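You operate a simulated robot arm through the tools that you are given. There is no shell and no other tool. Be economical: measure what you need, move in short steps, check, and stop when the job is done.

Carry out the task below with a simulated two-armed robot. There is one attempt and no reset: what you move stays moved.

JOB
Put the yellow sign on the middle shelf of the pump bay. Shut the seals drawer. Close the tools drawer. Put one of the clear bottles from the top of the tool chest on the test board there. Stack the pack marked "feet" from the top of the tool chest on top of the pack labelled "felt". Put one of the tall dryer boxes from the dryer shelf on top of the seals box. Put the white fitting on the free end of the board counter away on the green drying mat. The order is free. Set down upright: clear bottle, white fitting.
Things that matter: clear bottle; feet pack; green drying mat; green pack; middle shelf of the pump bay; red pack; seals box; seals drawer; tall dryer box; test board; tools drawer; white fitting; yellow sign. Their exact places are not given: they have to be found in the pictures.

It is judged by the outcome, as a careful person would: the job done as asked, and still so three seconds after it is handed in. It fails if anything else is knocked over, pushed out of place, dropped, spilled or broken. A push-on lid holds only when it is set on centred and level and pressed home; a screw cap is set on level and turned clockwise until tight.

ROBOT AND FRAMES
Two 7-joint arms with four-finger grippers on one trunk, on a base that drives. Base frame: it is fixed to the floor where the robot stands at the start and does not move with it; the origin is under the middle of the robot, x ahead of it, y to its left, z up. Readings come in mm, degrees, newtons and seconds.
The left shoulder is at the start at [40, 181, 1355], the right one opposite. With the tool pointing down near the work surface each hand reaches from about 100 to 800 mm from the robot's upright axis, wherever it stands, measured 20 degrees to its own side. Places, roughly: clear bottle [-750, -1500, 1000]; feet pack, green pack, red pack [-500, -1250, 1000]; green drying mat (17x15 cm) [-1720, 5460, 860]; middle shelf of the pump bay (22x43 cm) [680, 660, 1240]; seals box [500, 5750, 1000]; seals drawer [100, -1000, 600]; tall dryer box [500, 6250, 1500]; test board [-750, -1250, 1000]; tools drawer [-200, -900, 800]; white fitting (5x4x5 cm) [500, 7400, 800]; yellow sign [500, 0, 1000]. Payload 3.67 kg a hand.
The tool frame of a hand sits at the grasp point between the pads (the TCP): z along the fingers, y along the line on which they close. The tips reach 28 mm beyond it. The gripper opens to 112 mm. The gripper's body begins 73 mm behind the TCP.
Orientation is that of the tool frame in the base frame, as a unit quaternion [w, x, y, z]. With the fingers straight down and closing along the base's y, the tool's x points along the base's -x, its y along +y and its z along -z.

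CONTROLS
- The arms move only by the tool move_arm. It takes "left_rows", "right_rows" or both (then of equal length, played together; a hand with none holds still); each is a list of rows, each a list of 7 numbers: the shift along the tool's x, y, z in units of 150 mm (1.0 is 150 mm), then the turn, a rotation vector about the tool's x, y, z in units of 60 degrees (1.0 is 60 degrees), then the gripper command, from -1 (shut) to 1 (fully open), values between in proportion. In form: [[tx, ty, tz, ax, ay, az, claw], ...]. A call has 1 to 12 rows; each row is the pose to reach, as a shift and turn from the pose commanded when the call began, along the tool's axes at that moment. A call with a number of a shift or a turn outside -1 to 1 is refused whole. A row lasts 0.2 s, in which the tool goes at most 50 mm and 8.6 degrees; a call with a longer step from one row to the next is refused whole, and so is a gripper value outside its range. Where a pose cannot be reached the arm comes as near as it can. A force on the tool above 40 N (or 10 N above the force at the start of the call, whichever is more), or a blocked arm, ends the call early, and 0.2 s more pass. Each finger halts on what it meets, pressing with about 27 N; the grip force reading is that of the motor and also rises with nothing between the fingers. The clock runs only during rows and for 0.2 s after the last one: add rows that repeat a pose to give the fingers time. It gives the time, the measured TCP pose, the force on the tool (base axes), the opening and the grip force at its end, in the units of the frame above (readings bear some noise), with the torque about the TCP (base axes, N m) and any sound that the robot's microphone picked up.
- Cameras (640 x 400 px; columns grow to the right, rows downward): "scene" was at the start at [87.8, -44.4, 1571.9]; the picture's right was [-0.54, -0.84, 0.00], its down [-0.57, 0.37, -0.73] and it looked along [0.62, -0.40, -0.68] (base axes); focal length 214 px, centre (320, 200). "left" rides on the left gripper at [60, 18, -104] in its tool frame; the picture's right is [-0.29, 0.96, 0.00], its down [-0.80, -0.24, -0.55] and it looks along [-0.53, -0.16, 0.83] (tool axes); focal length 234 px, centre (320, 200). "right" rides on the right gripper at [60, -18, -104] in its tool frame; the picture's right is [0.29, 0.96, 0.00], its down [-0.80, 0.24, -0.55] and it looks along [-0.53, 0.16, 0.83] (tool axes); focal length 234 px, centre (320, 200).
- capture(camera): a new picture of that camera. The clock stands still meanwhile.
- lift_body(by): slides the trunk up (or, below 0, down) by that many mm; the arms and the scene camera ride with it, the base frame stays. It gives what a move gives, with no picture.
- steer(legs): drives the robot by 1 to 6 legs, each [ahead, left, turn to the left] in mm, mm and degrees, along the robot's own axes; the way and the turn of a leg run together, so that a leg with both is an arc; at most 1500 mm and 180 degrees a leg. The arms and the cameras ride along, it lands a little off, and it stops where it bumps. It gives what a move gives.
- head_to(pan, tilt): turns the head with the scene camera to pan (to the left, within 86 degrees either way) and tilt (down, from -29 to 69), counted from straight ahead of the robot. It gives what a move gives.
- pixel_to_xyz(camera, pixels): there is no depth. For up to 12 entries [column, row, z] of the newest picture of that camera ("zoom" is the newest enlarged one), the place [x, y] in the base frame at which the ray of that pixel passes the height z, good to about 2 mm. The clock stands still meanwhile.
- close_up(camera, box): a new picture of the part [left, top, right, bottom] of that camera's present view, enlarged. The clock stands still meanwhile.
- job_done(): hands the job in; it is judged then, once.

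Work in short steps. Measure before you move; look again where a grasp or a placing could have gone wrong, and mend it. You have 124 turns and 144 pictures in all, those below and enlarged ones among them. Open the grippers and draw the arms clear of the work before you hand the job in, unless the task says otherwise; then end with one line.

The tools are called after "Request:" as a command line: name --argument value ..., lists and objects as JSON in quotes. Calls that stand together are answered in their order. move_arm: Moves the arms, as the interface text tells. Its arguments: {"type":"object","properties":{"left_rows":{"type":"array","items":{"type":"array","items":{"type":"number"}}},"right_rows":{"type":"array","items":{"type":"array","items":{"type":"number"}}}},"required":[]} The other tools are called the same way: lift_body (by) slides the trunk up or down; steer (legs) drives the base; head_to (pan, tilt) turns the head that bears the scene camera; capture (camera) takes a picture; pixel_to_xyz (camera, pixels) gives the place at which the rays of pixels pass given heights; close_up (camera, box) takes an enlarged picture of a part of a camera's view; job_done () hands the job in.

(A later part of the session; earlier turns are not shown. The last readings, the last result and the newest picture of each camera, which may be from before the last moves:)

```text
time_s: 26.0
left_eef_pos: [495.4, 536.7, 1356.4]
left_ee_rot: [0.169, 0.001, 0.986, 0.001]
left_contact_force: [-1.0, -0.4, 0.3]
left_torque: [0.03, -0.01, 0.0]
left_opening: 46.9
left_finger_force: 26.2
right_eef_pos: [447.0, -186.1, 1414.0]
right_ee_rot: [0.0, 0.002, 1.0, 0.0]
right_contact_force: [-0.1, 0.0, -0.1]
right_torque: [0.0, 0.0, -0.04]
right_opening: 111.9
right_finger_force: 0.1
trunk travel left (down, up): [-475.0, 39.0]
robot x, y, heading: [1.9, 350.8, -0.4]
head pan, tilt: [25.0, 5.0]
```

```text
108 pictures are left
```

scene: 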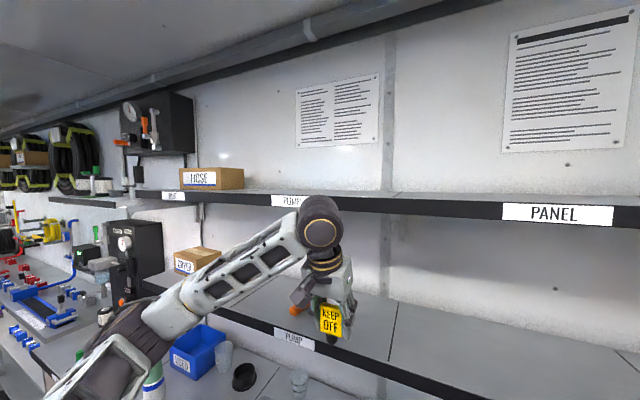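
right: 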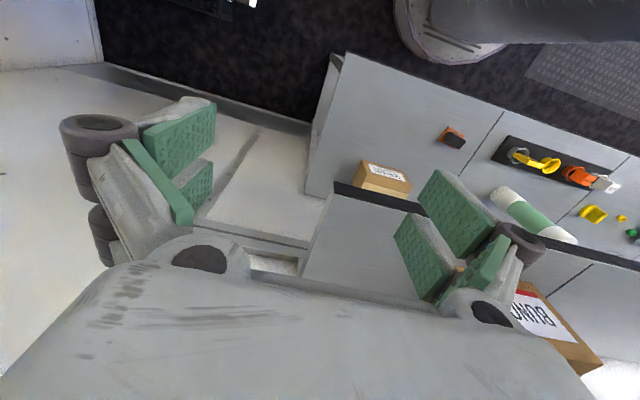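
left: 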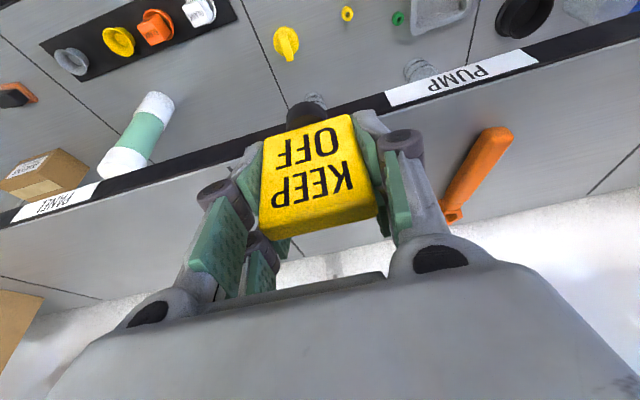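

Upper shelf's underside is at ≈1500; the wrist fits if I tilt 10° more and lower first. Then I go in to x≈610.

Request:
move_arm --left_rows '[[0, 0, 0, 0, -0.1, 0, -0.6], [0.087, 0, 0.238, 0, -0.167, 0, -0.6], [-0.14, 0, 0.32, 0, -0.167, 0, -0.6], [-0.37, 0, 0.4, 0, -0.167, 0, -0.6], [-0.52, 0, 0.455, 0, -0.167, 0, -0.6], [-0.64, 0, 0.5, 0, -0.167, 0, -0.6]]'

Request:
capture --camera "scene"

Request:
capture --camera "left"

```text
time_s: 27.4
left_eef_pos: [613.9, 538.0, 1318.0]
left_ee_rot: [0.254, 0.001, 0.967, 0.002]
left_contact_force: [-0.1, -0.4, -0.4]
left_torque: [-0.02, 0.0, 0.0]
left_opening: 47.0
left_finger_force: 27.0
right_eef_pos: [449.0, -187.2, 1413.0]
right_ee_rot: [0.0, 0.002, 1.0, 0.0]
right_contact_force: [0.2, 0.0, 0.2]
right_torque: [0.04, 0.02, 0.03]
right_opening: 112.1
right_finger_force: 0.1
trunk travel left (down, up): [-475.0, 39.0]
robot x, y, heading: [-2.9, 354.5, -0.2]
head pan, tilt: [25.0, 5.0]
```

```text
107 pictures are left
```

scene: 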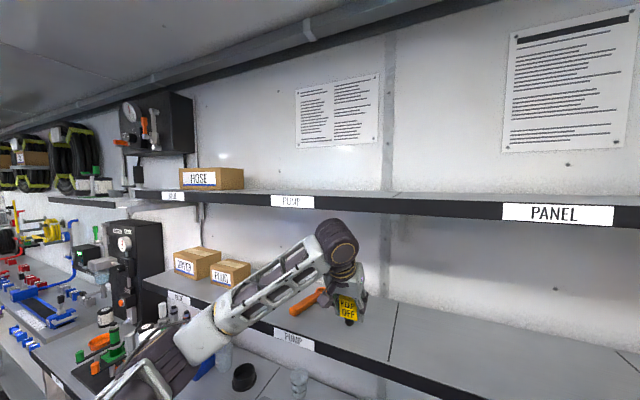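

```text
106 pictures are left
```

left: 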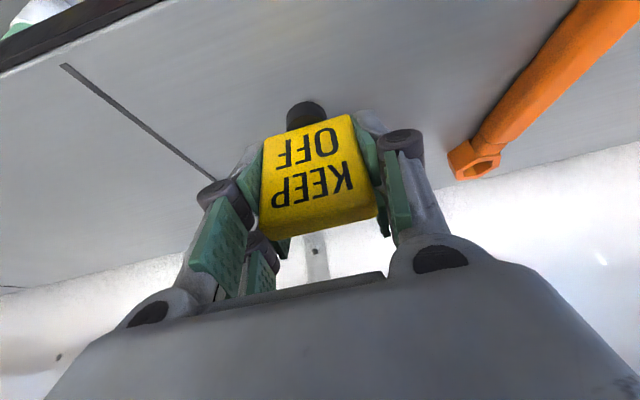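

Clear of everything. I move in 20 mm and lower slowly until contact.

Request:
move_arm --left_rows '[[-0.115, 0, 0.067, 0, 0, 0, -0.6], [-0.098, 0, 0.096, 0, 0, 0, -0.6], [-0.09, 0, 0.11, 0, 0, 0, -0.6], [-0.082, 0, 0.125, 0, 0, 0, -0.6], [-0.075, 0, 0.137, 0, 0, 0, -0.6], [-0.068, 0, 0.148, 0, 0, 0, -0.6], [-0.062, 0, 0.16, 0, 0, 0, -0.6]]'

Request:
close_up --camera "scene" --box '[260, 200, 420, 360]'

```text
time_s: 29.0
left_eef_pos: [633.0, 536.4, 1302.4]
left_ee_rot: [0.255, 0.001, 0.967, 0.002]
left_contact_force: [0.1, 0.0, 0.3]
left_torque: [-0.01, 0.01, -0.01]
left_opening: 46.9
left_finger_force: 26.7
right_eef_pos: [447.5, -186.8, 1413.9]
right_ee_rot: [0.0, 0.002, 1.0, 0.0]
right_contact_force: [-0.4, 0.3, -0.7]
right_torque: [0.02, 0.03, 0.03]
right_opening: 111.9
right_finger_force: 0.1
trunk travel left (down, up): [-475.0, 39.0]
robot x, y, heading: [3.9, 351.2, -0.1]
head pan, tilt: [25.0, 5.0]
```

```text
2.50 times, centred on (340, 280) of scene
```

zoom: 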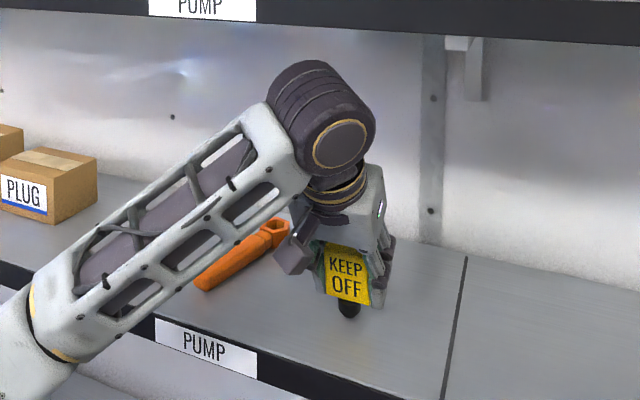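

Not yet in contact; I continue down in small steps.

Request:
move_arm --left_rows '[[0.006, 0, 0.012, 0, 0, 0, -0.6], [0.013, 0, 0.023, 0, 0, 0, -0.6], [0.02, 0, 0.035, 0, 0, 0, -0.6], [0.026, 0, 0.046, 0, 0, 0, -0.6], [0.033, 0, 0.058, 0, 0, 0, -0.6], [0.04, 0, 0.07, 0, 0, 0, -0.6], [0.046, 0, 0.08, 0, 0, 0, -0.6]]'

Request:
close_up --camera "scene" --box '[300, 240, 400, 340]'

```text
time_s: 30.6
left_eef_pos: [630.9, 536.2, 1289.9]
left_ee_rot: [0.256, 0.001, 0.967, 0.001]
left_contact_force: [2.0, 2.6, 23.3]
left_torque: [0.02, 0.14, -0.02]
left_opening: 46.3
left_finger_force: 27.1
right_eef_pos: [445.2, -186.5, 1415.2]
right_ee_rot: [0.001, 0.001, 1.0, 0.0]
right_contact_force: [-0.7, -0.5, -0.4]
right_torque: [0.0, -0.03, -0.01]
right_opening: 112.2
right_finger_force: 0.0
trunk travel left (down, up): [-475.0, 39.0]
robot x, y, heading: [-0.5, 349.7, -0.2]
head pan, tilt: [25.0, 5.0]
```

```text
4.00 times, centred on (350, 290) of scene
```

zoom: 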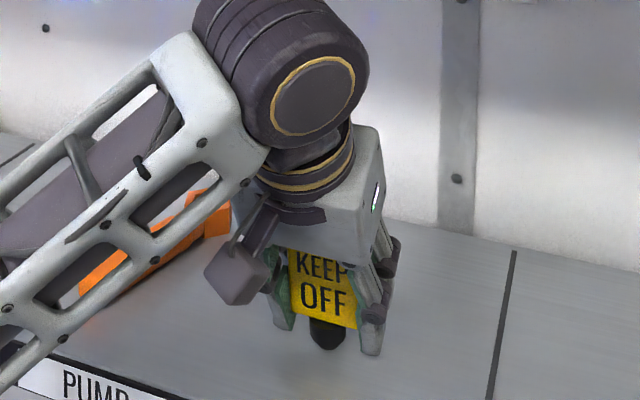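

Contact at 23 N; the stem stands on the shelf. I open a little, then back out along the fingers.

Request:
move_arm --left_rows '[[0, 0, -0.01, 0, 0, 0, -0.05], [0, 0, -0.01, 0, 0, 0, 0.25], [0, 0, -0.01, 0, 0, 0, 0.35], [0, 0, -0.2, 0, 0, 0, 0.35], [0, 0, -0.45, 0, 0, 0, 0.35], [0, 0, -0.7, 0, 0, 0, 0.35]]'

Request:
capture --camera "left"

Request:
close_up --camera "scene" --box '[300, 240, 400, 340]'

```text
time_s: 32.0
left_eef_pos: [580.7, 536.1, 1380.2]
left_ee_rot: [0.254, 0.001, 0.967, 0.002]
left_contact_force: [0.0, 0.3, 0.0]
left_torque: [0.04, -0.01, 0.02]
left_opening: 75.9
left_finger_force: 0.1
right_eef_pos: [446.4, -187.8, 1415.6]
right_ee_rot: [0.001, 0.002, 1.0, 0.0]
right_contact_force: [-0.3, -0.2, 1.1]
right_torque: [0.02, -0.01, 0.04]
right_opening: 112.3
right_finger_force: 0.1
trunk travel left (down, up): [-475.0, 39.0]
robot x, y, heading: [0.1, 346.6, -0.2]
head pan, tilt: [25.0, 5.0]
```

```text
103 pictures are left
```

left: 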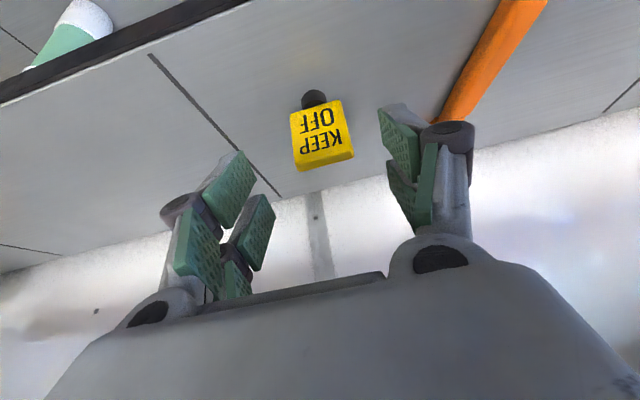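

```text
4.00 times, centred on (350, 290) of scene
```

zoom: 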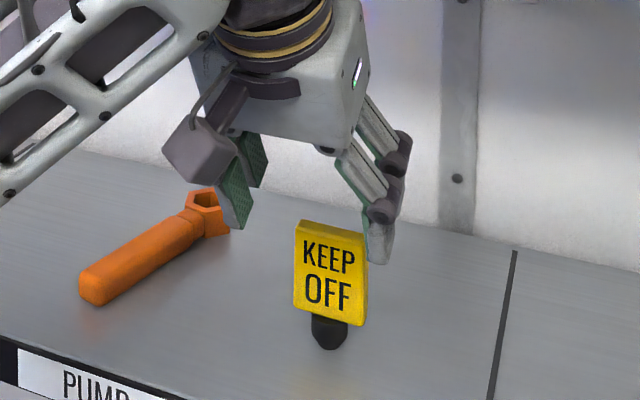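

The sign stands upright on the pump bay shelf. I draw the hand back, then drive back and turn right to face the tool chest.

Request:
move_arm --left_rows '[[0.25, 0, -0.15, 0, 0, 0, 0.35], [0.5, 0, -0.3, 0, 0, 0, 0.35], [0.75, 0, -0.45, 0, 0, 0, 0.35], [1.0, 0, -0.6, 0, 0, 0, 0.35]]'

Request:
steer --legs '[[-300, 0, 0], [0, 0, -90]]'

Request:
head_to --pan 0 --tilt 35

Request:
capture --camera "scene"

```text
time_s: 33.0
left_eef_pos: [405.1, 537.2, 1384.3]
left_ee_rot: [0.255, 0.0, 0.967, 0.001]
left_contact_force: [-0.5, -0.6, 0.0]
left_torque: [0.0, -0.04, 0.02]
left_opening: 75.7
left_finger_force: 0.1
right_eef_pos: [446.3, -186.8, 1415.1]
right_ee_rot: [0.002, 0.002, 1.0, 0.0]
right_contact_force: [-0.8, -0.3, 0.6]
right_torque: [0.02, -0.01, -0.01]
right_opening: 112.1
right_finger_force: 0.1
trunk travel left (down, up): [-475.0, 39.0]
robot x, y, heading: [0.8, 347.6, -0.3]
head pan, tilt: [25.0, 5.0]
```

```text
time_s: 39.3
left_eef_pos: [-115.8, -58.5, 1383.9]
left_ee_rot: [0.181, 0.688, 0.679, -0.18]
left_contact_force: [0.2, -0.3, -0.6]
left_torque: [-0.01, 0.02, 0.01]
left_opening: 75.7
left_finger_force: 0.1
right_eef_pos: [-839.8, -91.5, 1413.2]
right_ee_rot: [-0.001, 0.712, 0.702, -0.001]
right_contact_force: [0.8, 0.2, -0.3]
right_torque: [-0.06, 0.02, 0.0]
right_opening: 112.0
right_finger_force: 0.0
trunk travel left (down, up): [-475.0, 39.0]
robot x, y, heading: [-300.8, 351.6, -90.6]
head pan, tilt: [25.0, 5.0]
```

```text
time_s: 40.3
left_eef_pos: [-117.4, -59.0, 1384.4]
left_ee_rot: [0.182, 0.687, 0.68, -0.18]
left_contact_force: [0.7, 0.3, 0.6]
left_torque: [0.0, 0.01, 0.01]
left_opening: 75.3
left_finger_force: 0.1
right_eef_pos: [-840.1, -92.5, 1414.3]
right_ee_rot: [-0.001, 0.712, 0.703, 0.0]
right_contact_force: [-0.1, -0.5, -0.7]
right_torque: [0.0, 0.01, -0.01]
right_opening: 111.8
right_finger_force: 0.1
trunk travel left (down, up): [-475.0, 39.0]
robot x, y, heading: [-300.8, 348.7, -90.8]
head pan, tilt: [0.0, 35.0]
```

```text
101 pictures are left
```

scene: 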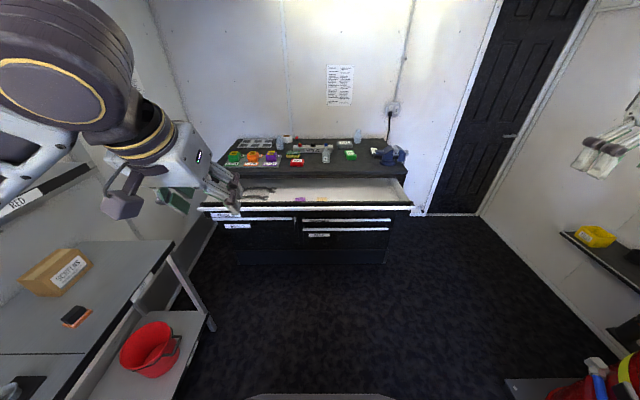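

The chest is ahead with two wide drawers partly open. I zoom in and measure.

Request:
close_up --camera "scene" --box '[190, 120, 430, 270]'

Request:
pixel_to_xyz --camera "scene" --pixels '[[203, 210, 800], [411, 207, 800], [240, 140, 950], [388, 140, 950], [228, 170, 950], [407, 176, 950]]'

```text
2.67 times, centred on (310, 195) of scene
```

zoom: 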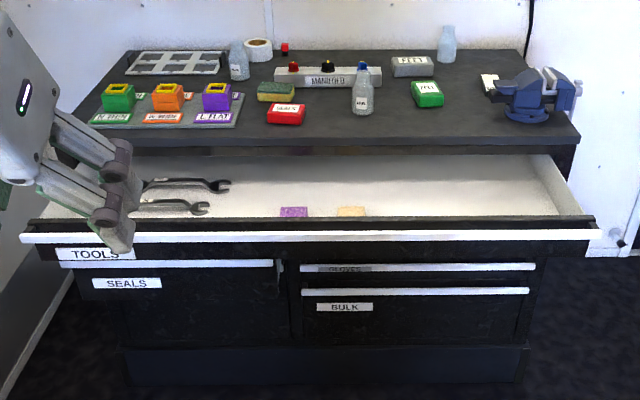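

```text
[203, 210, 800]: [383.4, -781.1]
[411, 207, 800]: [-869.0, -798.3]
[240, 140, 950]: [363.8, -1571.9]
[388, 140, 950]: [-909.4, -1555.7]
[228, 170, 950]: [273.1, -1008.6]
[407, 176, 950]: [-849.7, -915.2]
```

I drive closer to see the chest top well.

Request:
steer --legs '[[550, 0, 0]]'

Request:
head_to --pan 0 --tilt 40

Request:
capture --camera "scene"

Request:
close_up --camera "scene" --box '[180, 80, 500, 280]'

```text
time_s: 43.5
left_eef_pos: [-118.7, -605.1, 1385.2]
left_ee_rot: [0.182, 0.686, 0.681, -0.179]
left_contact_force: [0.2, 0.8, 0.2]
left_torque: [0.01, -0.03, 0.0]
left_opening: 75.4
left_finger_force: 0.0
right_eef_pos: [-841.8, -643.7, 1414.1]
right_ee_rot: [0.0, 0.71, 0.704, 0.0]
right_contact_force: [0.4, -0.4, 0.3]
right_torque: [-0.02, 0.01, -0.01]
right_opening: 112.3
right_finger_force: 0.0
trunk travel left (down, up): [-475.0, 39.0]
robot x, y, heading: [-304.5, -202.5, -90.3]
head pan, tilt: [0.0, 35.0]
```

```text
time_s: 44.2
left_eef_pos: [-118.1, -607.5, 1384.3]
left_ee_rot: [0.182, 0.686, 0.682, -0.179]
left_contact_force: [-0.7, 0.4, -0.3]
left_torque: [0.0, 0.0, -0.02]
left_opening: 75.6
left_finger_force: 0.1
right_eef_pos: [-840.8, -645.6, 1414.8]
right_ee_rot: [0.0, 0.709, 0.705, 0.0]
right_contact_force: [0.5, 0.0, -1.1]
right_torque: [0.01, 0.03, 0.0]
right_opening: 112.0
right_finger_force: 0.1
trunk travel left (down, up): [-475.0, 39.0]
robot x, y, heading: [-303.0, -200.9, -90.3]
head pan, tilt: [0.0, 40.0]
```

```text
99 pictures are left
```

scene: 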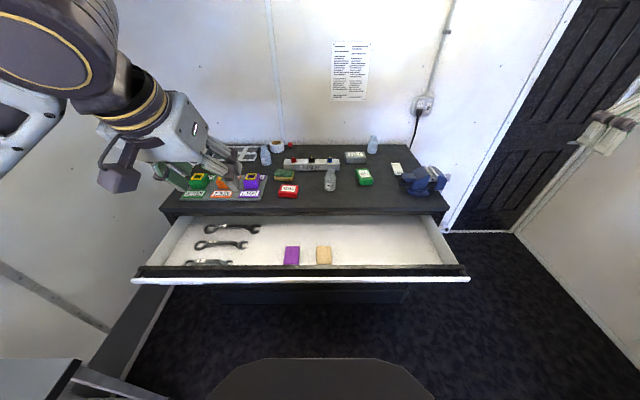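

```text
2.00 times, centred on (340, 180) of scene
```

zoom: 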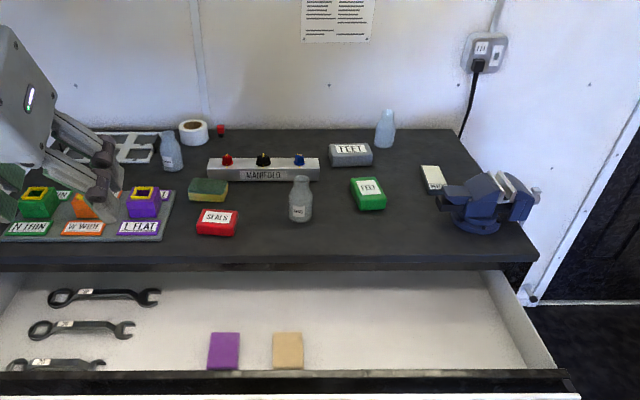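

I zoom further to read the labels.

Request:
close_up --camera "scene" --box '[260, 125, 380, 205]'

Request:
close_up --camera "scene" --box '[350, 125, 470, 205]'

Request:
close_up --camera "scene" --box '[200, 125, 320, 205]'

```text
5.00 times, centred on (320, 165) of scene
```

zoom: 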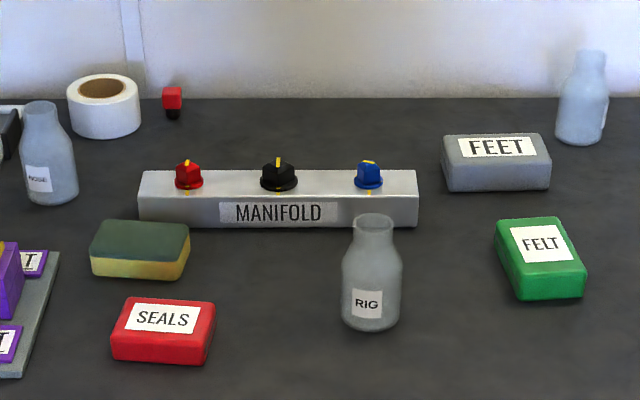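

```text
5.00 times, centred on (410, 165) of scene
```

zoom: 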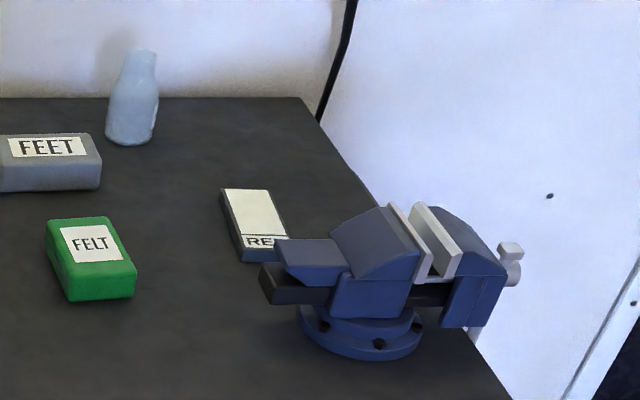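

```text
5.00 times, centred on (260, 165) of scene
```

zoom: 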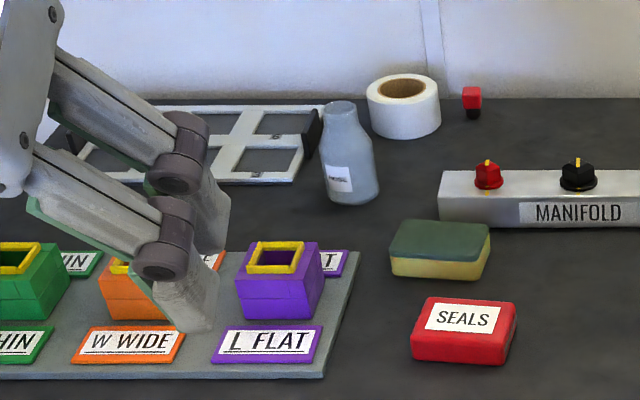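

FEET is the grey pack, FELT the green one. I measure positions at candidate heights and get another viewpoint from the right hand camera.

Request:
capture --camera "scene"

Request:
pixel_to_xyz --camera "scene" --pixels '[[364, 184, 900], [364, 184, 1000], [396, 168, 900], [396, 168, 1000], [371, 152, 900], [371, 152, 1000], [331, 190, 900], [331, 190, 1000], [166, 216, 900], [449, 211, 900], [132, 281, 800], [469, 280, 800]]'

Request:
capture --camera "right"

Request:
capture --camera "left"

```text
94 pictures are left
```

scene: 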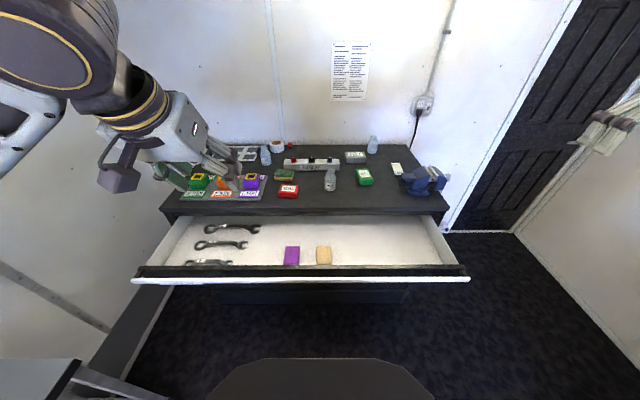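

```text
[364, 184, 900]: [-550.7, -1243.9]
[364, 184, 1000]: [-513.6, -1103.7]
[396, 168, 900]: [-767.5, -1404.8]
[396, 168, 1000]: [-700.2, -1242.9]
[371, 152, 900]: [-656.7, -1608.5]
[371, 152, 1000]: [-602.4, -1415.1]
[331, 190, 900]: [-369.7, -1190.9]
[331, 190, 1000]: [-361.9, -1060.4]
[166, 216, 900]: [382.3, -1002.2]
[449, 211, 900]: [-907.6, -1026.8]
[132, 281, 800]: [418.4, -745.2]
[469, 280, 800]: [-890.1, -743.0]
```

```text
93 pictures are left
```

right: 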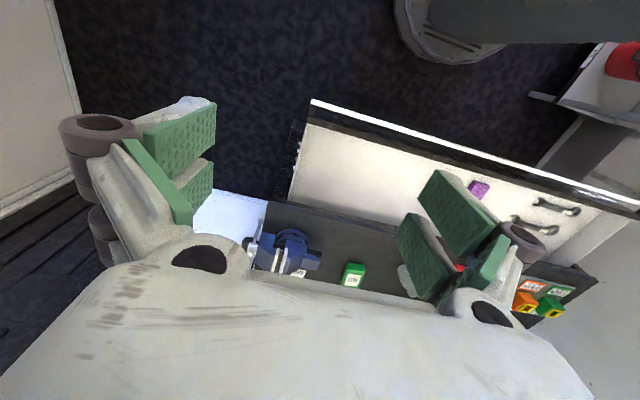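

```text
92 pictures are left
```

left: 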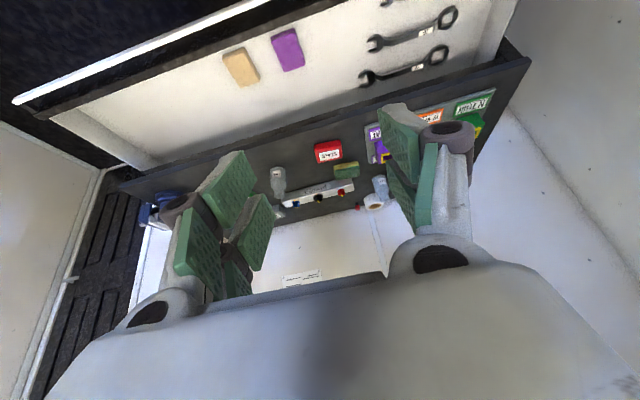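

Request:
pixel_to_xyz --camera "right" --pixels '[[311, 101, 800], [311, 101, 900], [267, 203, 900], [267, 203, 1000], [353, 272, 900], [353, 272, 1000]]'

Request:
pixel_to_xyz --camera "scene" --pixels '[[469, 280, 900], [449, 211, 1000], [364, 175, 950]]'

Request:
pixel_to_xyz --camera "left" --pixels '[[326, 152, 900], [326, 152, 1000], [278, 195, 900], [278, 195, 1000]]'

```text
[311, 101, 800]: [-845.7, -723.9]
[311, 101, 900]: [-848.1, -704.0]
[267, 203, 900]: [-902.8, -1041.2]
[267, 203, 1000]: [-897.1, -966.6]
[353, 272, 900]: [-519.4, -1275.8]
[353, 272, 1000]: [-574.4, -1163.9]
```

```text
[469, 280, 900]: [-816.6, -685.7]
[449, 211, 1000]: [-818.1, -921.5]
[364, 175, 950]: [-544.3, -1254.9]
```

```text
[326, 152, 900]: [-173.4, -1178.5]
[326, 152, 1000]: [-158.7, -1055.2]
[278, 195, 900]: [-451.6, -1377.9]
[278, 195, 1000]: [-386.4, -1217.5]
```

The tools drawer's front is at y≈-714 with its top rail at z≈855; chest front ≈-1020. I lower the trunk 300 mm, close the left fingers and tilt them forward to push the drawer at its middle.

Request:
move_arm --left_rows '[[0, -0.25, 0, 0, -0.125, 0, -0.5], [0, -0.5, 0, 0, -0.25, 0, -1], [0, -0.75, 0, 0, -0.375, 0, -1], [0, -0.98, 0, 0, -0.5, 0, -1]]'

Request:
lift_body --by -300

Request:
capture --camera "scene"

```text
time_s: 45.2
left_eef_pos: [-269.6, -607.4, 1383.1]
left_ee_rot: [0.353, 0.615, 0.61, -0.352]
left_contact_force: [-0.9, -0.5, -0.9]
left_torque: [-0.02, -0.02, 0.05]
left_opening: 0.1
left_finger_force: 27.0
right_eef_pos: [-843.6, -646.6, 1413.8]
right_ee_rot: [0.001, 0.709, 0.705, -0.001]
right_contact_force: [-0.3, 0.3, -1.3]
right_torque: [0.0, -0.03, 0.01]
right_opening: 112.1
right_finger_force: 0.0
trunk travel left (down, up): [-475.0, 39.0]
robot x, y, heading: [-301.5, -199.7, -90.4]
head pan, tilt: [0.0, 40.0]
```

```text
time_s: 48.2
left_eef_pos: [-266.7, -606.4, 1084.2]
left_ee_rot: [0.352, 0.616, 0.612, -0.351]
left_contact_force: [0.5, 0.7, -1.3]
left_torque: [-0.01, -0.01, 0.0]
left_opening: 0.0
left_finger_force: 27.4
right_eef_pos: [-841.4, -645.5, 1114.6]
right_ee_rot: [0.001, 0.71, 0.704, -0.001]
right_contact_force: [0.9, 0.0, -0.6]
right_torque: [0.01, -0.01, -0.03]
right_opening: 112.2
right_finger_force: 0.0
trunk travel left (down, up): [-175.0, 339.0]
robot x, y, heading: [-308.3, -200.1, -90.4]
head pan, tilt: [0.0, 40.0]
```

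```text
91 pictures are left
```

scene: 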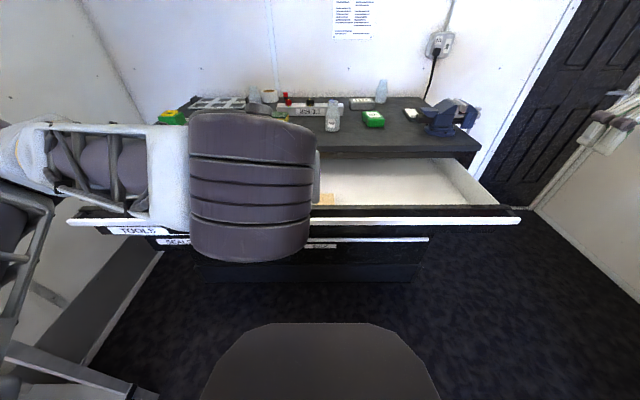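

Request:
pixel_to_xyz --camera "scene" --pixels '[[450, 218, 860], [450, 218, 830], [450, 226, 830], [450, 226, 800], [400, 238, 700], [400, 238, 600], [178, 241, 700], [128, 230, 800], [440, 153, 900], [440, 148, 910]]'

```text
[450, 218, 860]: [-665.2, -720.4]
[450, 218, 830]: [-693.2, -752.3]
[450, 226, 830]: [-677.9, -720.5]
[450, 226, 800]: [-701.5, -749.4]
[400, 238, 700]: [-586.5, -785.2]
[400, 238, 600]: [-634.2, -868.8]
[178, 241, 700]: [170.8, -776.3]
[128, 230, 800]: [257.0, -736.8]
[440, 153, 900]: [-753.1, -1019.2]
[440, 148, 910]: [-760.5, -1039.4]
```

The handle strip spans z≈833–863 at y≈-718. I lower the closed hand in front of it.

Request:
move_arm --left_rows '[[0.21, 0, 0.17, 0, 0, 0, -1], [0.42, 0, 0.34, 0, 0, 0, -1], [0.623, 0, 0.514, 0, 0, 0, -1]]'

Request:
move_arm --left_rows '[[0.21, 0, 0.17, 0, 0, 0, -1], [0.42, 0, 0.34, 0, 0, 0, -1], [0.623, 0, 0.514, 0, 0, 0, -1]]'

Request:
capture --camera "left"

Request:
capture --camera "scene"

```text
time_s: 49.0
left_eef_pos: [-271.0, -631.4, 964.4]
left_ee_rot: [0.352, 0.615, 0.612, -0.351]
left_contact_force: [-0.1, -0.5, 0.5]
left_torque: [0.01, -0.02, 0.01]
left_opening: 0.2
left_finger_force: 27.2
left hand out of reach, approached as far as the arm can: row 2, 3
right_eef_pos: [-841.6, -646.9, 1113.9]
right_ee_rot: [0.001, 0.71, 0.704, 0.0]
right_contact_force: [0.0, 0.2, 0.0]
right_torque: [-0.02, 0.02, -0.01]
right_opening: 112.2
right_finger_force: 0.0
trunk travel left (down, up): [-175.0, 339.0]
robot x, y, heading: [-303.6, -196.7, -90.6]
head pan, tilt: [0.0, 40.0]
```

```text
time_s: 49.8
left_eef_pos: [-270.8, -650.0, 844.0]
left_ee_rot: [0.352, 0.616, 0.612, -0.351]
left_contact_force: [-0.3, 0.4, -0.4]
left_torque: [-0.02, -0.01, 0.0]
left_opening: 0.0
left_finger_force: 26.9
right_eef_pos: [-841.5, -645.6, 1114.5]
right_ee_rot: [0.0, 0.709, 0.705, -0.001]
right_contact_force: [0.2, 0.3, 0.5]
right_torque: [0.0, 0.03, 0.01]
right_opening: 111.8
right_finger_force: 0.0
trunk travel left (down, up): [-175.0, 339.0]
robot x, y, heading: [-303.6, -200.4, -90.3]
head pan, tilt: [0.0, 40.0]
```

```text
90 pictures are left
```

left: 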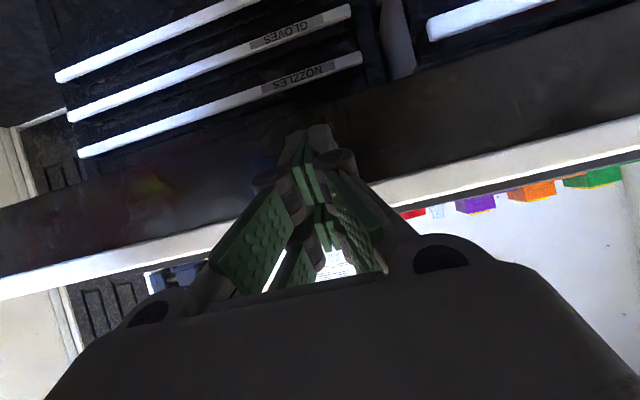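

```text
89 pictures are left
```

scene: 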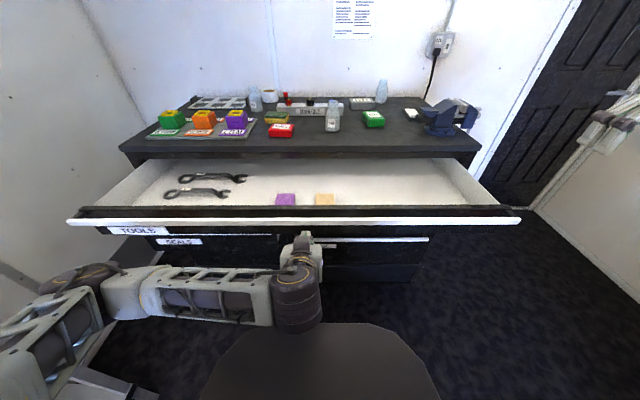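

The fingertips are in front of the drawer's front panel. I push ahead with the arm.

Request:
move_arm --left_rows '[[-0.1, 0, 0.173, 0, 0, 0, -1], [-0.2, 0, 0.346, 0, 0, 0, -1], [-0.3, 0, 0.52, 0, 0, 0, -1], [-0.4, 0, 0.69, 0, 0, 0, -1], [-0.5, 0, 0.866, 0, 0, 0, -1]]'

Request:
capture --camera "scene"

```text
time_s: 51.0
left_eef_pos: [-270.8, -801.1, 843.1]
left_ee_rot: [0.352, 0.616, 0.612, -0.35]
left_contact_force: [0.2, 0.1, 0.2]
left_torque: [0.01, 0.04, -0.04]
left_opening: 0.2
left_finger_force: 36.1
right_eef_pos: [-842.2, -645.8, 1112.9]
right_ee_rot: [0.0, 0.709, 0.705, 0.0]
right_contact_force: [-0.4, 0.6, 0.0]
right_torque: [0.01, -0.01, 0.01]
right_opening: 112.3
right_finger_force: 0.1
trunk travel left (down, up): [-175.0, 339.0]
robot x, y, heading: [-303.0, -201.3, -90.2]
head pan, tilt: [0.0, 40.0]
```

```text
88 pictures are left
```

scene: 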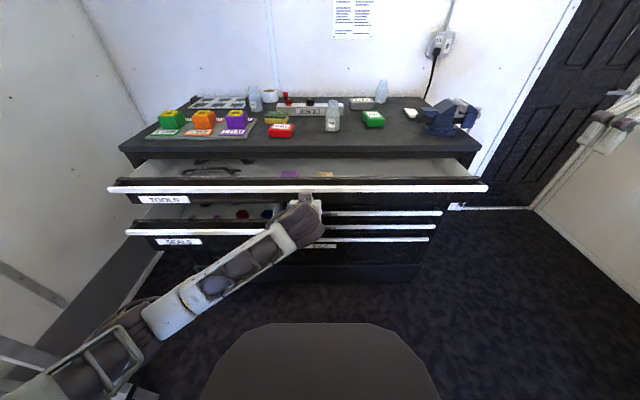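

The drawer slides easily; the seals drawer below at left shows open too. I push on.

Request:
move_arm --left_rows '[[-0.1, 0, 0.173, 0, 0, 0, -1], [-0.2, 0, 0.346, 0, 0, 0, -1], [-0.3, 0, 0.52, 0, 0, 0, -1], [-0.4, 0, 0.69, 0, 0, 0, -1], [-0.5, 0, 0.866, 0, 0, 0, -1]]'

Request:
capture --camera "scene"

```text
time_s: 52.2
left_eef_pos: [-273.3, -950.0, 841.8]
left_ee_rot: [0.35, 0.617, 0.611, -0.351]
left_contact_force: [-0.4, 0.4, 0.3]
left_torque: [-0.02, 0.01, -0.01]
left_opening: 0.2
left_finger_force: 35.4
right_eef_pos: [-842.2, -646.4, 1113.0]
right_ee_rot: [0.0, 0.71, 0.705, 0.0]
right_contact_force: [-0.1, 0.5, 0.0]
right_torque: [0.01, -0.02, 0.01]
right_opening: 111.9
right_finger_force: 0.0
trunk travel left (down, up): [-175.0, 339.0]
robot x, y, heading: [-306.8, -199.3, -90.2]
head pan, tilt: [0.0, 40.0]
```

```text
87 pictures are left
```

scene: 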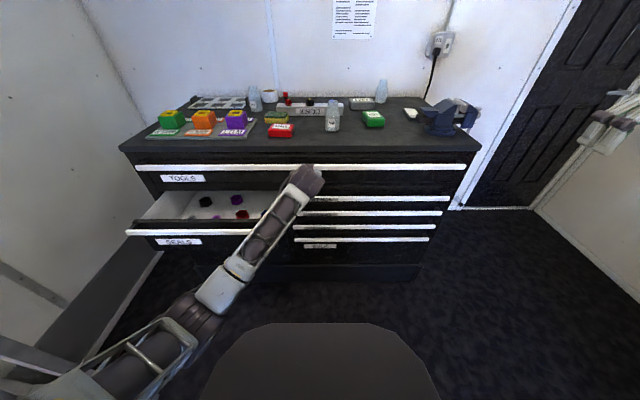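

Nearly shut; I push the last bit until the force rises.

Request:
move_arm --left_rows '[[-0.033, 0, 0.058, 0, 0, 0, -1], [-0.067, 0, 0.115, 0, 0, 0, -1], [-0.1, 0, 0.173, 0, 0, 0, -1], [-0.133, 0, 0.231, 0, 0, 0, -1]]'

Request:
close_up --camera "scene" --box '[110, 130, 490, 280]'

```text
time_s: 52.6
left_eef_pos: [-273.6, -950.4, 841.3]
left_ee_rot: [0.35, 0.617, 0.613, -0.348]
left_contact_force: [4.6, 29.2, 8.5]
left_torque: [-0.51, -0.04, 0.19]
left_opening: 6.2
left_finger_force: 35.5
right_eef_pos: [-840.8, -643.9, 1114.2]
right_ee_rot: [0.001, 0.709, 0.705, -0.001]
right_contact_force: [-0.5, -1.1, 0.1]
right_torque: [0.06, 0.0, 0.01]
right_opening: 112.3
right_finger_force: 0.0
trunk travel left (down, up): [-175.0, 339.0]
robot x, y, heading: [-301.9, -199.2, -90.1]
head pan, tilt: [0.0, 40.0]
stopped in row 1 (left hand): the force on the tool passed its limit at 46 N (the readings are from after the stop); the commanded pose is now the measured one
```

```text
1.68 times, centred on (300, 205) of scene
```

zoom: 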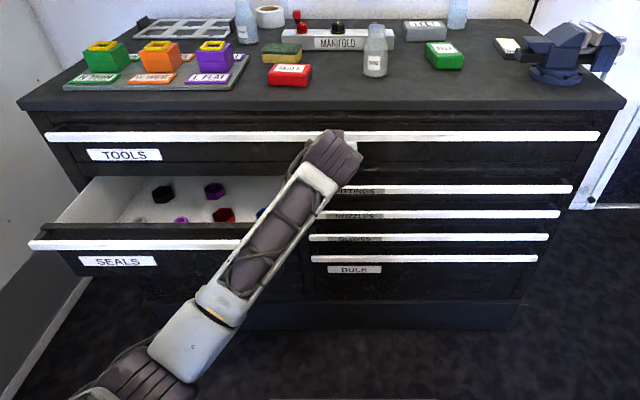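

The tools drawer is home (46 N stop). I draw back and measure the seals drawer's front.

Request:
move_arm --left_rows '[[0.1, 0, -0.173, 0, 0, 0, -1], [0.2, 0, -0.346, 0, 0, 0, -1], [0.3, 0, -0.52, 0, 0, 0, -1], [0.4, 0, -0.69, 0, 0, 0, -1], [0.5, 0, -0.866, 0, 0, 0, -1]]'

Request:
capture --camera "scene"

Request:
pixel_to_xyz --camera "scene" --pixels '[[200, 234, 700], [200, 234, 650], [128, 234, 700], [128, 234, 650], [200, 167, 850]]'

Request:
capture --camera "left"

```text
time_s: 53.8
left_eef_pos: [-272.1, -803.7, 841.4]
left_ee_rot: [0.35, 0.617, 0.613, -0.348]
left_contact_force: [-0.4, 0.7, 0.3]
left_torque: [-0.03, -0.01, 0.03]
left_opening: 0.1
left_finger_force: 36.0
right_eef_pos: [-841.1, -645.4, 1114.4]
right_ee_rot: [0.001, 0.709, 0.706, 0.0]
right_contact_force: [0.4, -0.3, 0.6]
right_torque: [0.02, -0.01, 0.03]
right_opening: 112.0
right_finger_force: 0.1
trunk travel left (down, up): [-175.0, 339.0]
robot x, y, heading: [-306.7, -201.2, -90.5]
head pan, tilt: [0.0, 40.0]
```

```text
85 pictures are left
```

scene: 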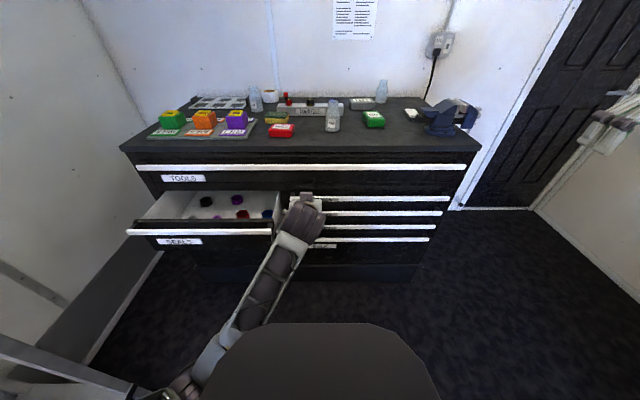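

```text
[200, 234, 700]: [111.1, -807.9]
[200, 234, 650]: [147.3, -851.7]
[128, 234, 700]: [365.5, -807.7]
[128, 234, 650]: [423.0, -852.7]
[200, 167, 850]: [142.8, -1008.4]
```

```text
84 pictures are left
```

left: 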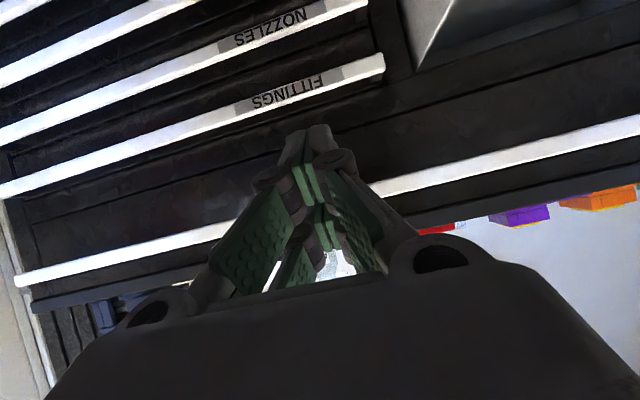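

The seals drawer's front strip is at about y≈-808, z≈700, x from -130 to 350. I retract the left hand, move it sideways to x≈0 and down in front of it.

Request:
move_arm --left_rows '[[0.12, 0.1, -0.2, 0, 0, 0, -1], [0.24, 0.2, -0.41, 0, 0, 0, -1], [0.36, 0.3, -0.62, 0, 0, 0, -1], [0.4, 0.6, -0.62, 0, 0, 0, -1], [0.4, 0.9, -0.62, 0, 0, 0, -1], [0.4, 1.0, -0.62, 0, 0, 0, -1]]'

Request:
move_arm --left_rows '[[0.15, 0.28, 0.1, 0, 0, 0, -1], [0.35, 0.5, 0.2, 0, 0, 0, -1], [0.55, 0.7, 0.3, 0, 0, 0, -1], [0.75, 0.85, 0.4, 0, 0, 0, -1]]'

Request:
capture --camera "left"

Request:
capture --camera "scene"

```text
time_s: 55.2
left_eef_pos: [-123.3, -701.3, 836.9]
left_ee_rot: [0.348, 0.619, 0.612, -0.348]
left_contact_force: [-0.1, 0.3, -0.1]
left_torque: [0.01, -0.01, -0.03]
left_opening: 0.3
left_finger_force: 36.1
left hand out of reach, approached as far as the arm can: row 6
right_eef_pos: [-841.7, -646.3, 1113.9]
right_ee_rot: [0.0, 0.71, 0.705, 0.0]
right_contact_force: [-0.1, -0.5, -0.5]
right_torque: [0.01, -0.03, -0.01]
right_opening: 112.2
right_finger_force: 0.1
trunk travel left (down, up): [-175.0, 339.0]
robot x, y, heading: [-306.6, -199.2, -90.2]
head pan, tilt: [0.0, 40.0]
```

```text
time_s: 56.2
left_eef_pos: [6.7, -693.7, 709.6]
left_ee_rot: [0.349, 0.618, 0.612, -0.349]
left_contact_force: [-0.3, -1.1, 0.0]
left_torque: [0.03, 0.01, -0.01]
left_opening: 0.2
left_finger_force: 35.2
right_eef_pos: [-841.5, -646.6, 1113.8]
right_ee_rot: [0.0, 0.709, 0.705, 0.001]
right_contact_force: [-0.3, 0.0, 0.8]
right_torque: [0.04, -0.02, -0.01]
right_opening: 111.9
right_finger_force: 0.0
trunk travel left (down, up): [-175.0, 339.0]
robot x, y, heading: [-307.3, -197.8, -90.0]
head pan, tilt: [0.0, 40.0]
```

```text
83 pictures are left
```

left: 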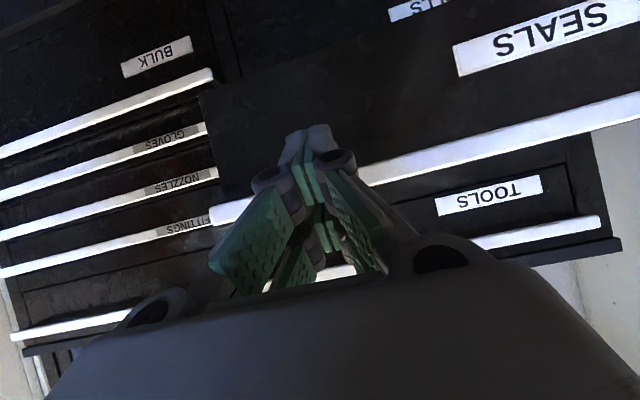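

```text
82 pictures are left
```

scene: 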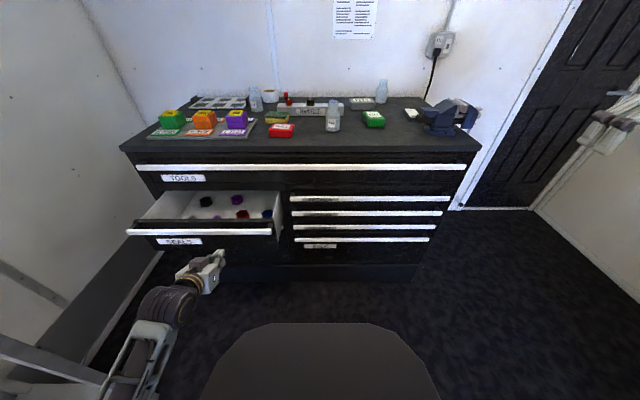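

The fingertips face the panel just below the strip. I push the seals drawer in.

Request:
move_arm --left_rows '[[-0.1, 0, 0.173, 0, 0, 0, -1], [-0.2, 0, 0.346, 0, 0, 0, -1], [-0.3, 0, 0.52, 0, 0, 0, -1], [-0.4, 0, 0.69, 0, 0, 0, -1], [-0.5, 0, 0.866, 0, 0, 0, -1]]'

Request:
move_arm --left_rows '[[-0.1, 0, 0.173, 0, 0, 0, -1], [-0.2, 0, 0.346, 0, 0, 0, -1], [-0.3, 0, 0.52, 0, 0, 0, -1], [-0.37, 0, 0.635, 0, 0, 0, -1], [-0.43, 0, 0.75, 0, 0, 0, -1], [-0.5, 0, 0.866, 0, 0, 0, -1]]'

Request:
capture --camera "scene"

```text
time_s: 57.4
left_eef_pos: [5.7, -844.4, 707.7]
left_ee_rot: [0.35, 0.617, 0.613, -0.347]
left_contact_force: [0.8, -0.1, 0.0]
left_torque: [0.0, -0.02, -0.04]
left_opening: 0.0
left_finger_force: 36.4
right_eef_pos: [-840.3, -645.3, 1114.0]
right_ee_rot: [0.0, 0.709, 0.705, 0.0]
right_contact_force: [-1.1, -0.4, -0.5]
right_torque: [0.03, 0.02, 0.01]
right_opening: 111.9
right_finger_force: 0.0
trunk travel left (down, up): [-175.0, 339.0]
robot x, y, heading: [-304.9, -201.6, -90.3]
head pan, tilt: [0.0, 40.0]
```

```text
time_s: 58.5
left_eef_pos: [4.6, -952.0, 706.1]
left_ee_rot: [0.348, 0.618, 0.614, -0.346]
left_contact_force: [-1.4, 25.3, 8.3]
left_torque: [-0.48, -0.12, -0.04]
left_opening: 6.0
left_finger_force: 35.6
right_eef_pos: [-841.4, -646.5, 1113.7]
right_ee_rot: [0.002, 0.708, 0.706, -0.001]
right_contact_force: [-0.4, -0.3, 0.1]
right_torque: [0.04, -0.01, -0.02]
right_opening: 112.0
right_finger_force: 0.0
trunk travel left (down, up): [-175.0, 339.0]
robot x, y, heading: [-304.7, -198.3, -90.3]
head pan, tilt: [0.0, 40.0]
stopped in row 5 (left hand): the force on the tool passed its limit at 113 N (the readings are from after the stop); the commanded pose is now the measured one
```

```text
81 pictures are left
```

scene: 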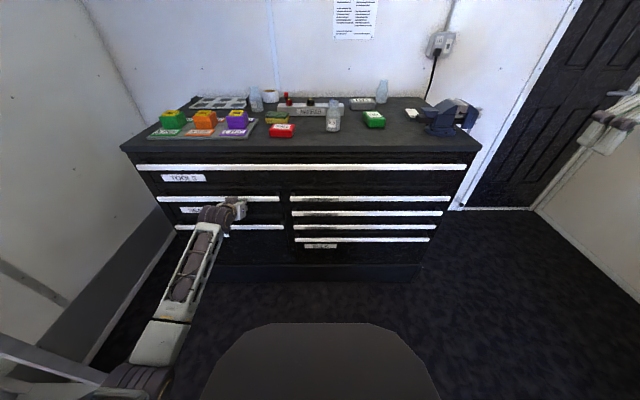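

Both drawers are shut. I pull the left hand back, raise the trunk, and drive up to the chest with the right hand toward the packs.

Request:
move_arm --left_rows '[[0.1, 0, -0.173, 0, 0, 0, -1], [0.2, 0, -0.346, 0, 0, 0, -1], [0.3, 0, -0.52, 0, 0, 0, -1], [0.4, 0, -0.69, 0, 0, 0, -1], [0.5, 0, -0.866, 0, 0, 0, -1], [0.6, 0, -0.95, 0, 0, 0, -1]]'

Request:
lift_body --by 250

Request:
steer --legs '[[0, -100, 0], [300, 0, 0]]'

Request:
head_to --pan -10 --tilt 45

Request:
capture --camera "scene"

Request:
capture --camera "right"

```text
time_s: 59.9
left_eef_pos: [4.4, -782.7, 703.2]
left_ee_rot: [0.348, 0.618, 0.614, -0.345]
left_contact_force: [0.0, -0.9, 0.4]
left_torque: [0.01, -0.05, -0.01]
left_opening: 0.0
left_finger_force: 35.6
right_eef_pos: [-840.2, -646.1, 1113.9]
right_ee_rot: [0.0, 0.709, 0.705, 0.0]
right_contact_force: [0.3, -0.1, 0.1]
right_torque: [0.01, -0.01, 0.01]
right_opening: 112.0
right_finger_force: 0.1
trunk travel left (down, up): [-175.0, 339.0]
robot x, y, heading: [-303.9, -202.8, -90.2]
head pan, tilt: [0.0, 40.0]
```

```text
time_s: 62.4
left_eef_pos: [4.6, -782.8, 951.7]
left_ee_rot: [0.347, 0.618, 0.614, -0.347]
left_contact_force: [0.3, -0.6, -0.7]
left_torque: [-0.03, 0.01, -0.01]
left_opening: 0.2
left_finger_force: 35.6
right_eef_pos: [-841.2, -646.9, 1362.5]
right_ee_rot: [-0.001, 0.708, 0.706, 0.0]
right_contact_force: [0.3, -0.1, -0.7]
right_torque: [-0.02, 0.0, -0.01]
right_opening: 112.2
right_finger_force: 0.1
trunk travel left (down, up): [-425.0, 89.0]
robot x, y, heading: [-305.8, -202.1, -90.0]
head pan, tilt: [0.0, 40.0]
```

```text
time_s: 64.9
left_eef_pos: [-93.9, -1004.3, 951.3]
left_ee_rot: [0.344, 0.62, 0.617, -0.341]
left_contact_force: [2.9, 1.9, 0.7]
left_torque: [0.0, -0.06, -0.04]
left_opening: 0.0
left_finger_force: 35.5
right_eef_pos: [-940.1, -875.5, 1361.5]
right_ee_rot: [-0.001, 0.708, 0.706, 0.001]
right_contact_force: [-0.9, -0.3, -0.5]
right_torque: [0.02, -0.04, 0.01]
right_opening: 111.8
right_finger_force: 0.1
trunk travel left (down, up): [-425.0, 89.0]
robot x, y, heading: [-401.4, -426.7, -89.9]
head pan, tilt: [0.0, 40.0]
stopped in leg 2: the force on the tool passed its limit at 202 N (the readings are from after the stop); the commanded pose is now the measured one
```

```text
time_s: 65.6
left_eef_pos: [-96.6, -1003.5, 951.1]
left_ee_rot: [0.344, 0.62, 0.616, -0.342]
left_contact_force: [0.5, 0.6, -0.6]
left_torque: [-0.04, 0.0, 0.02]
left_opening: 0.0
left_finger_force: 35.8
right_eef_pos: [-940.7, -873.3, 1363.0]
right_ee_rot: [0.0, 0.708, 0.706, 0.0]
right_contact_force: [0.3, -0.7, -0.4]
right_torque: [-0.03, 0.0, -0.01]
right_opening: 112.3
right_finger_force: 0.0
trunk travel left (down, up): [-425.0, 89.0]
robot x, y, heading: [-403.0, -424.4, -90.1]
head pan, tilt: [-10.0, 45.0]
```

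```text
80 pictures are left
```

scene: 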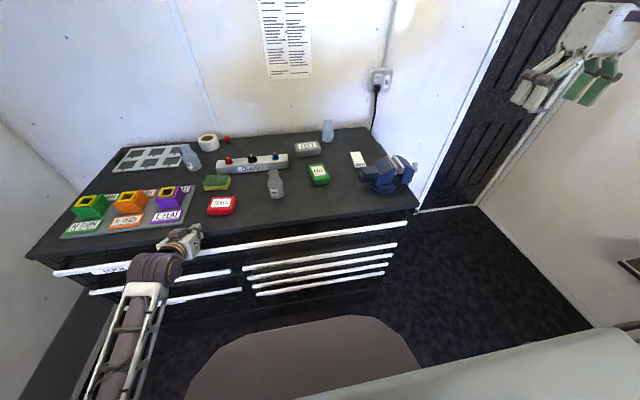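

```text
79 pictures are left
```

right: 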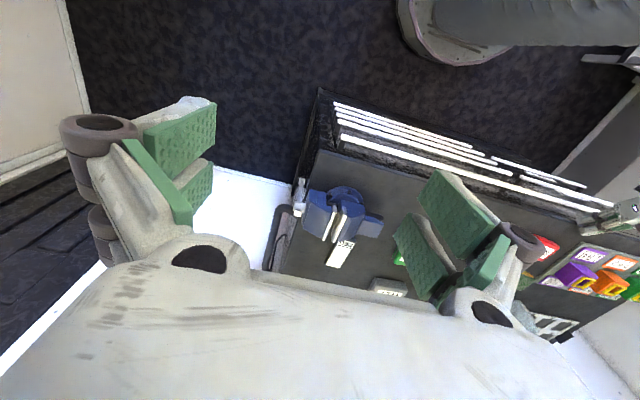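

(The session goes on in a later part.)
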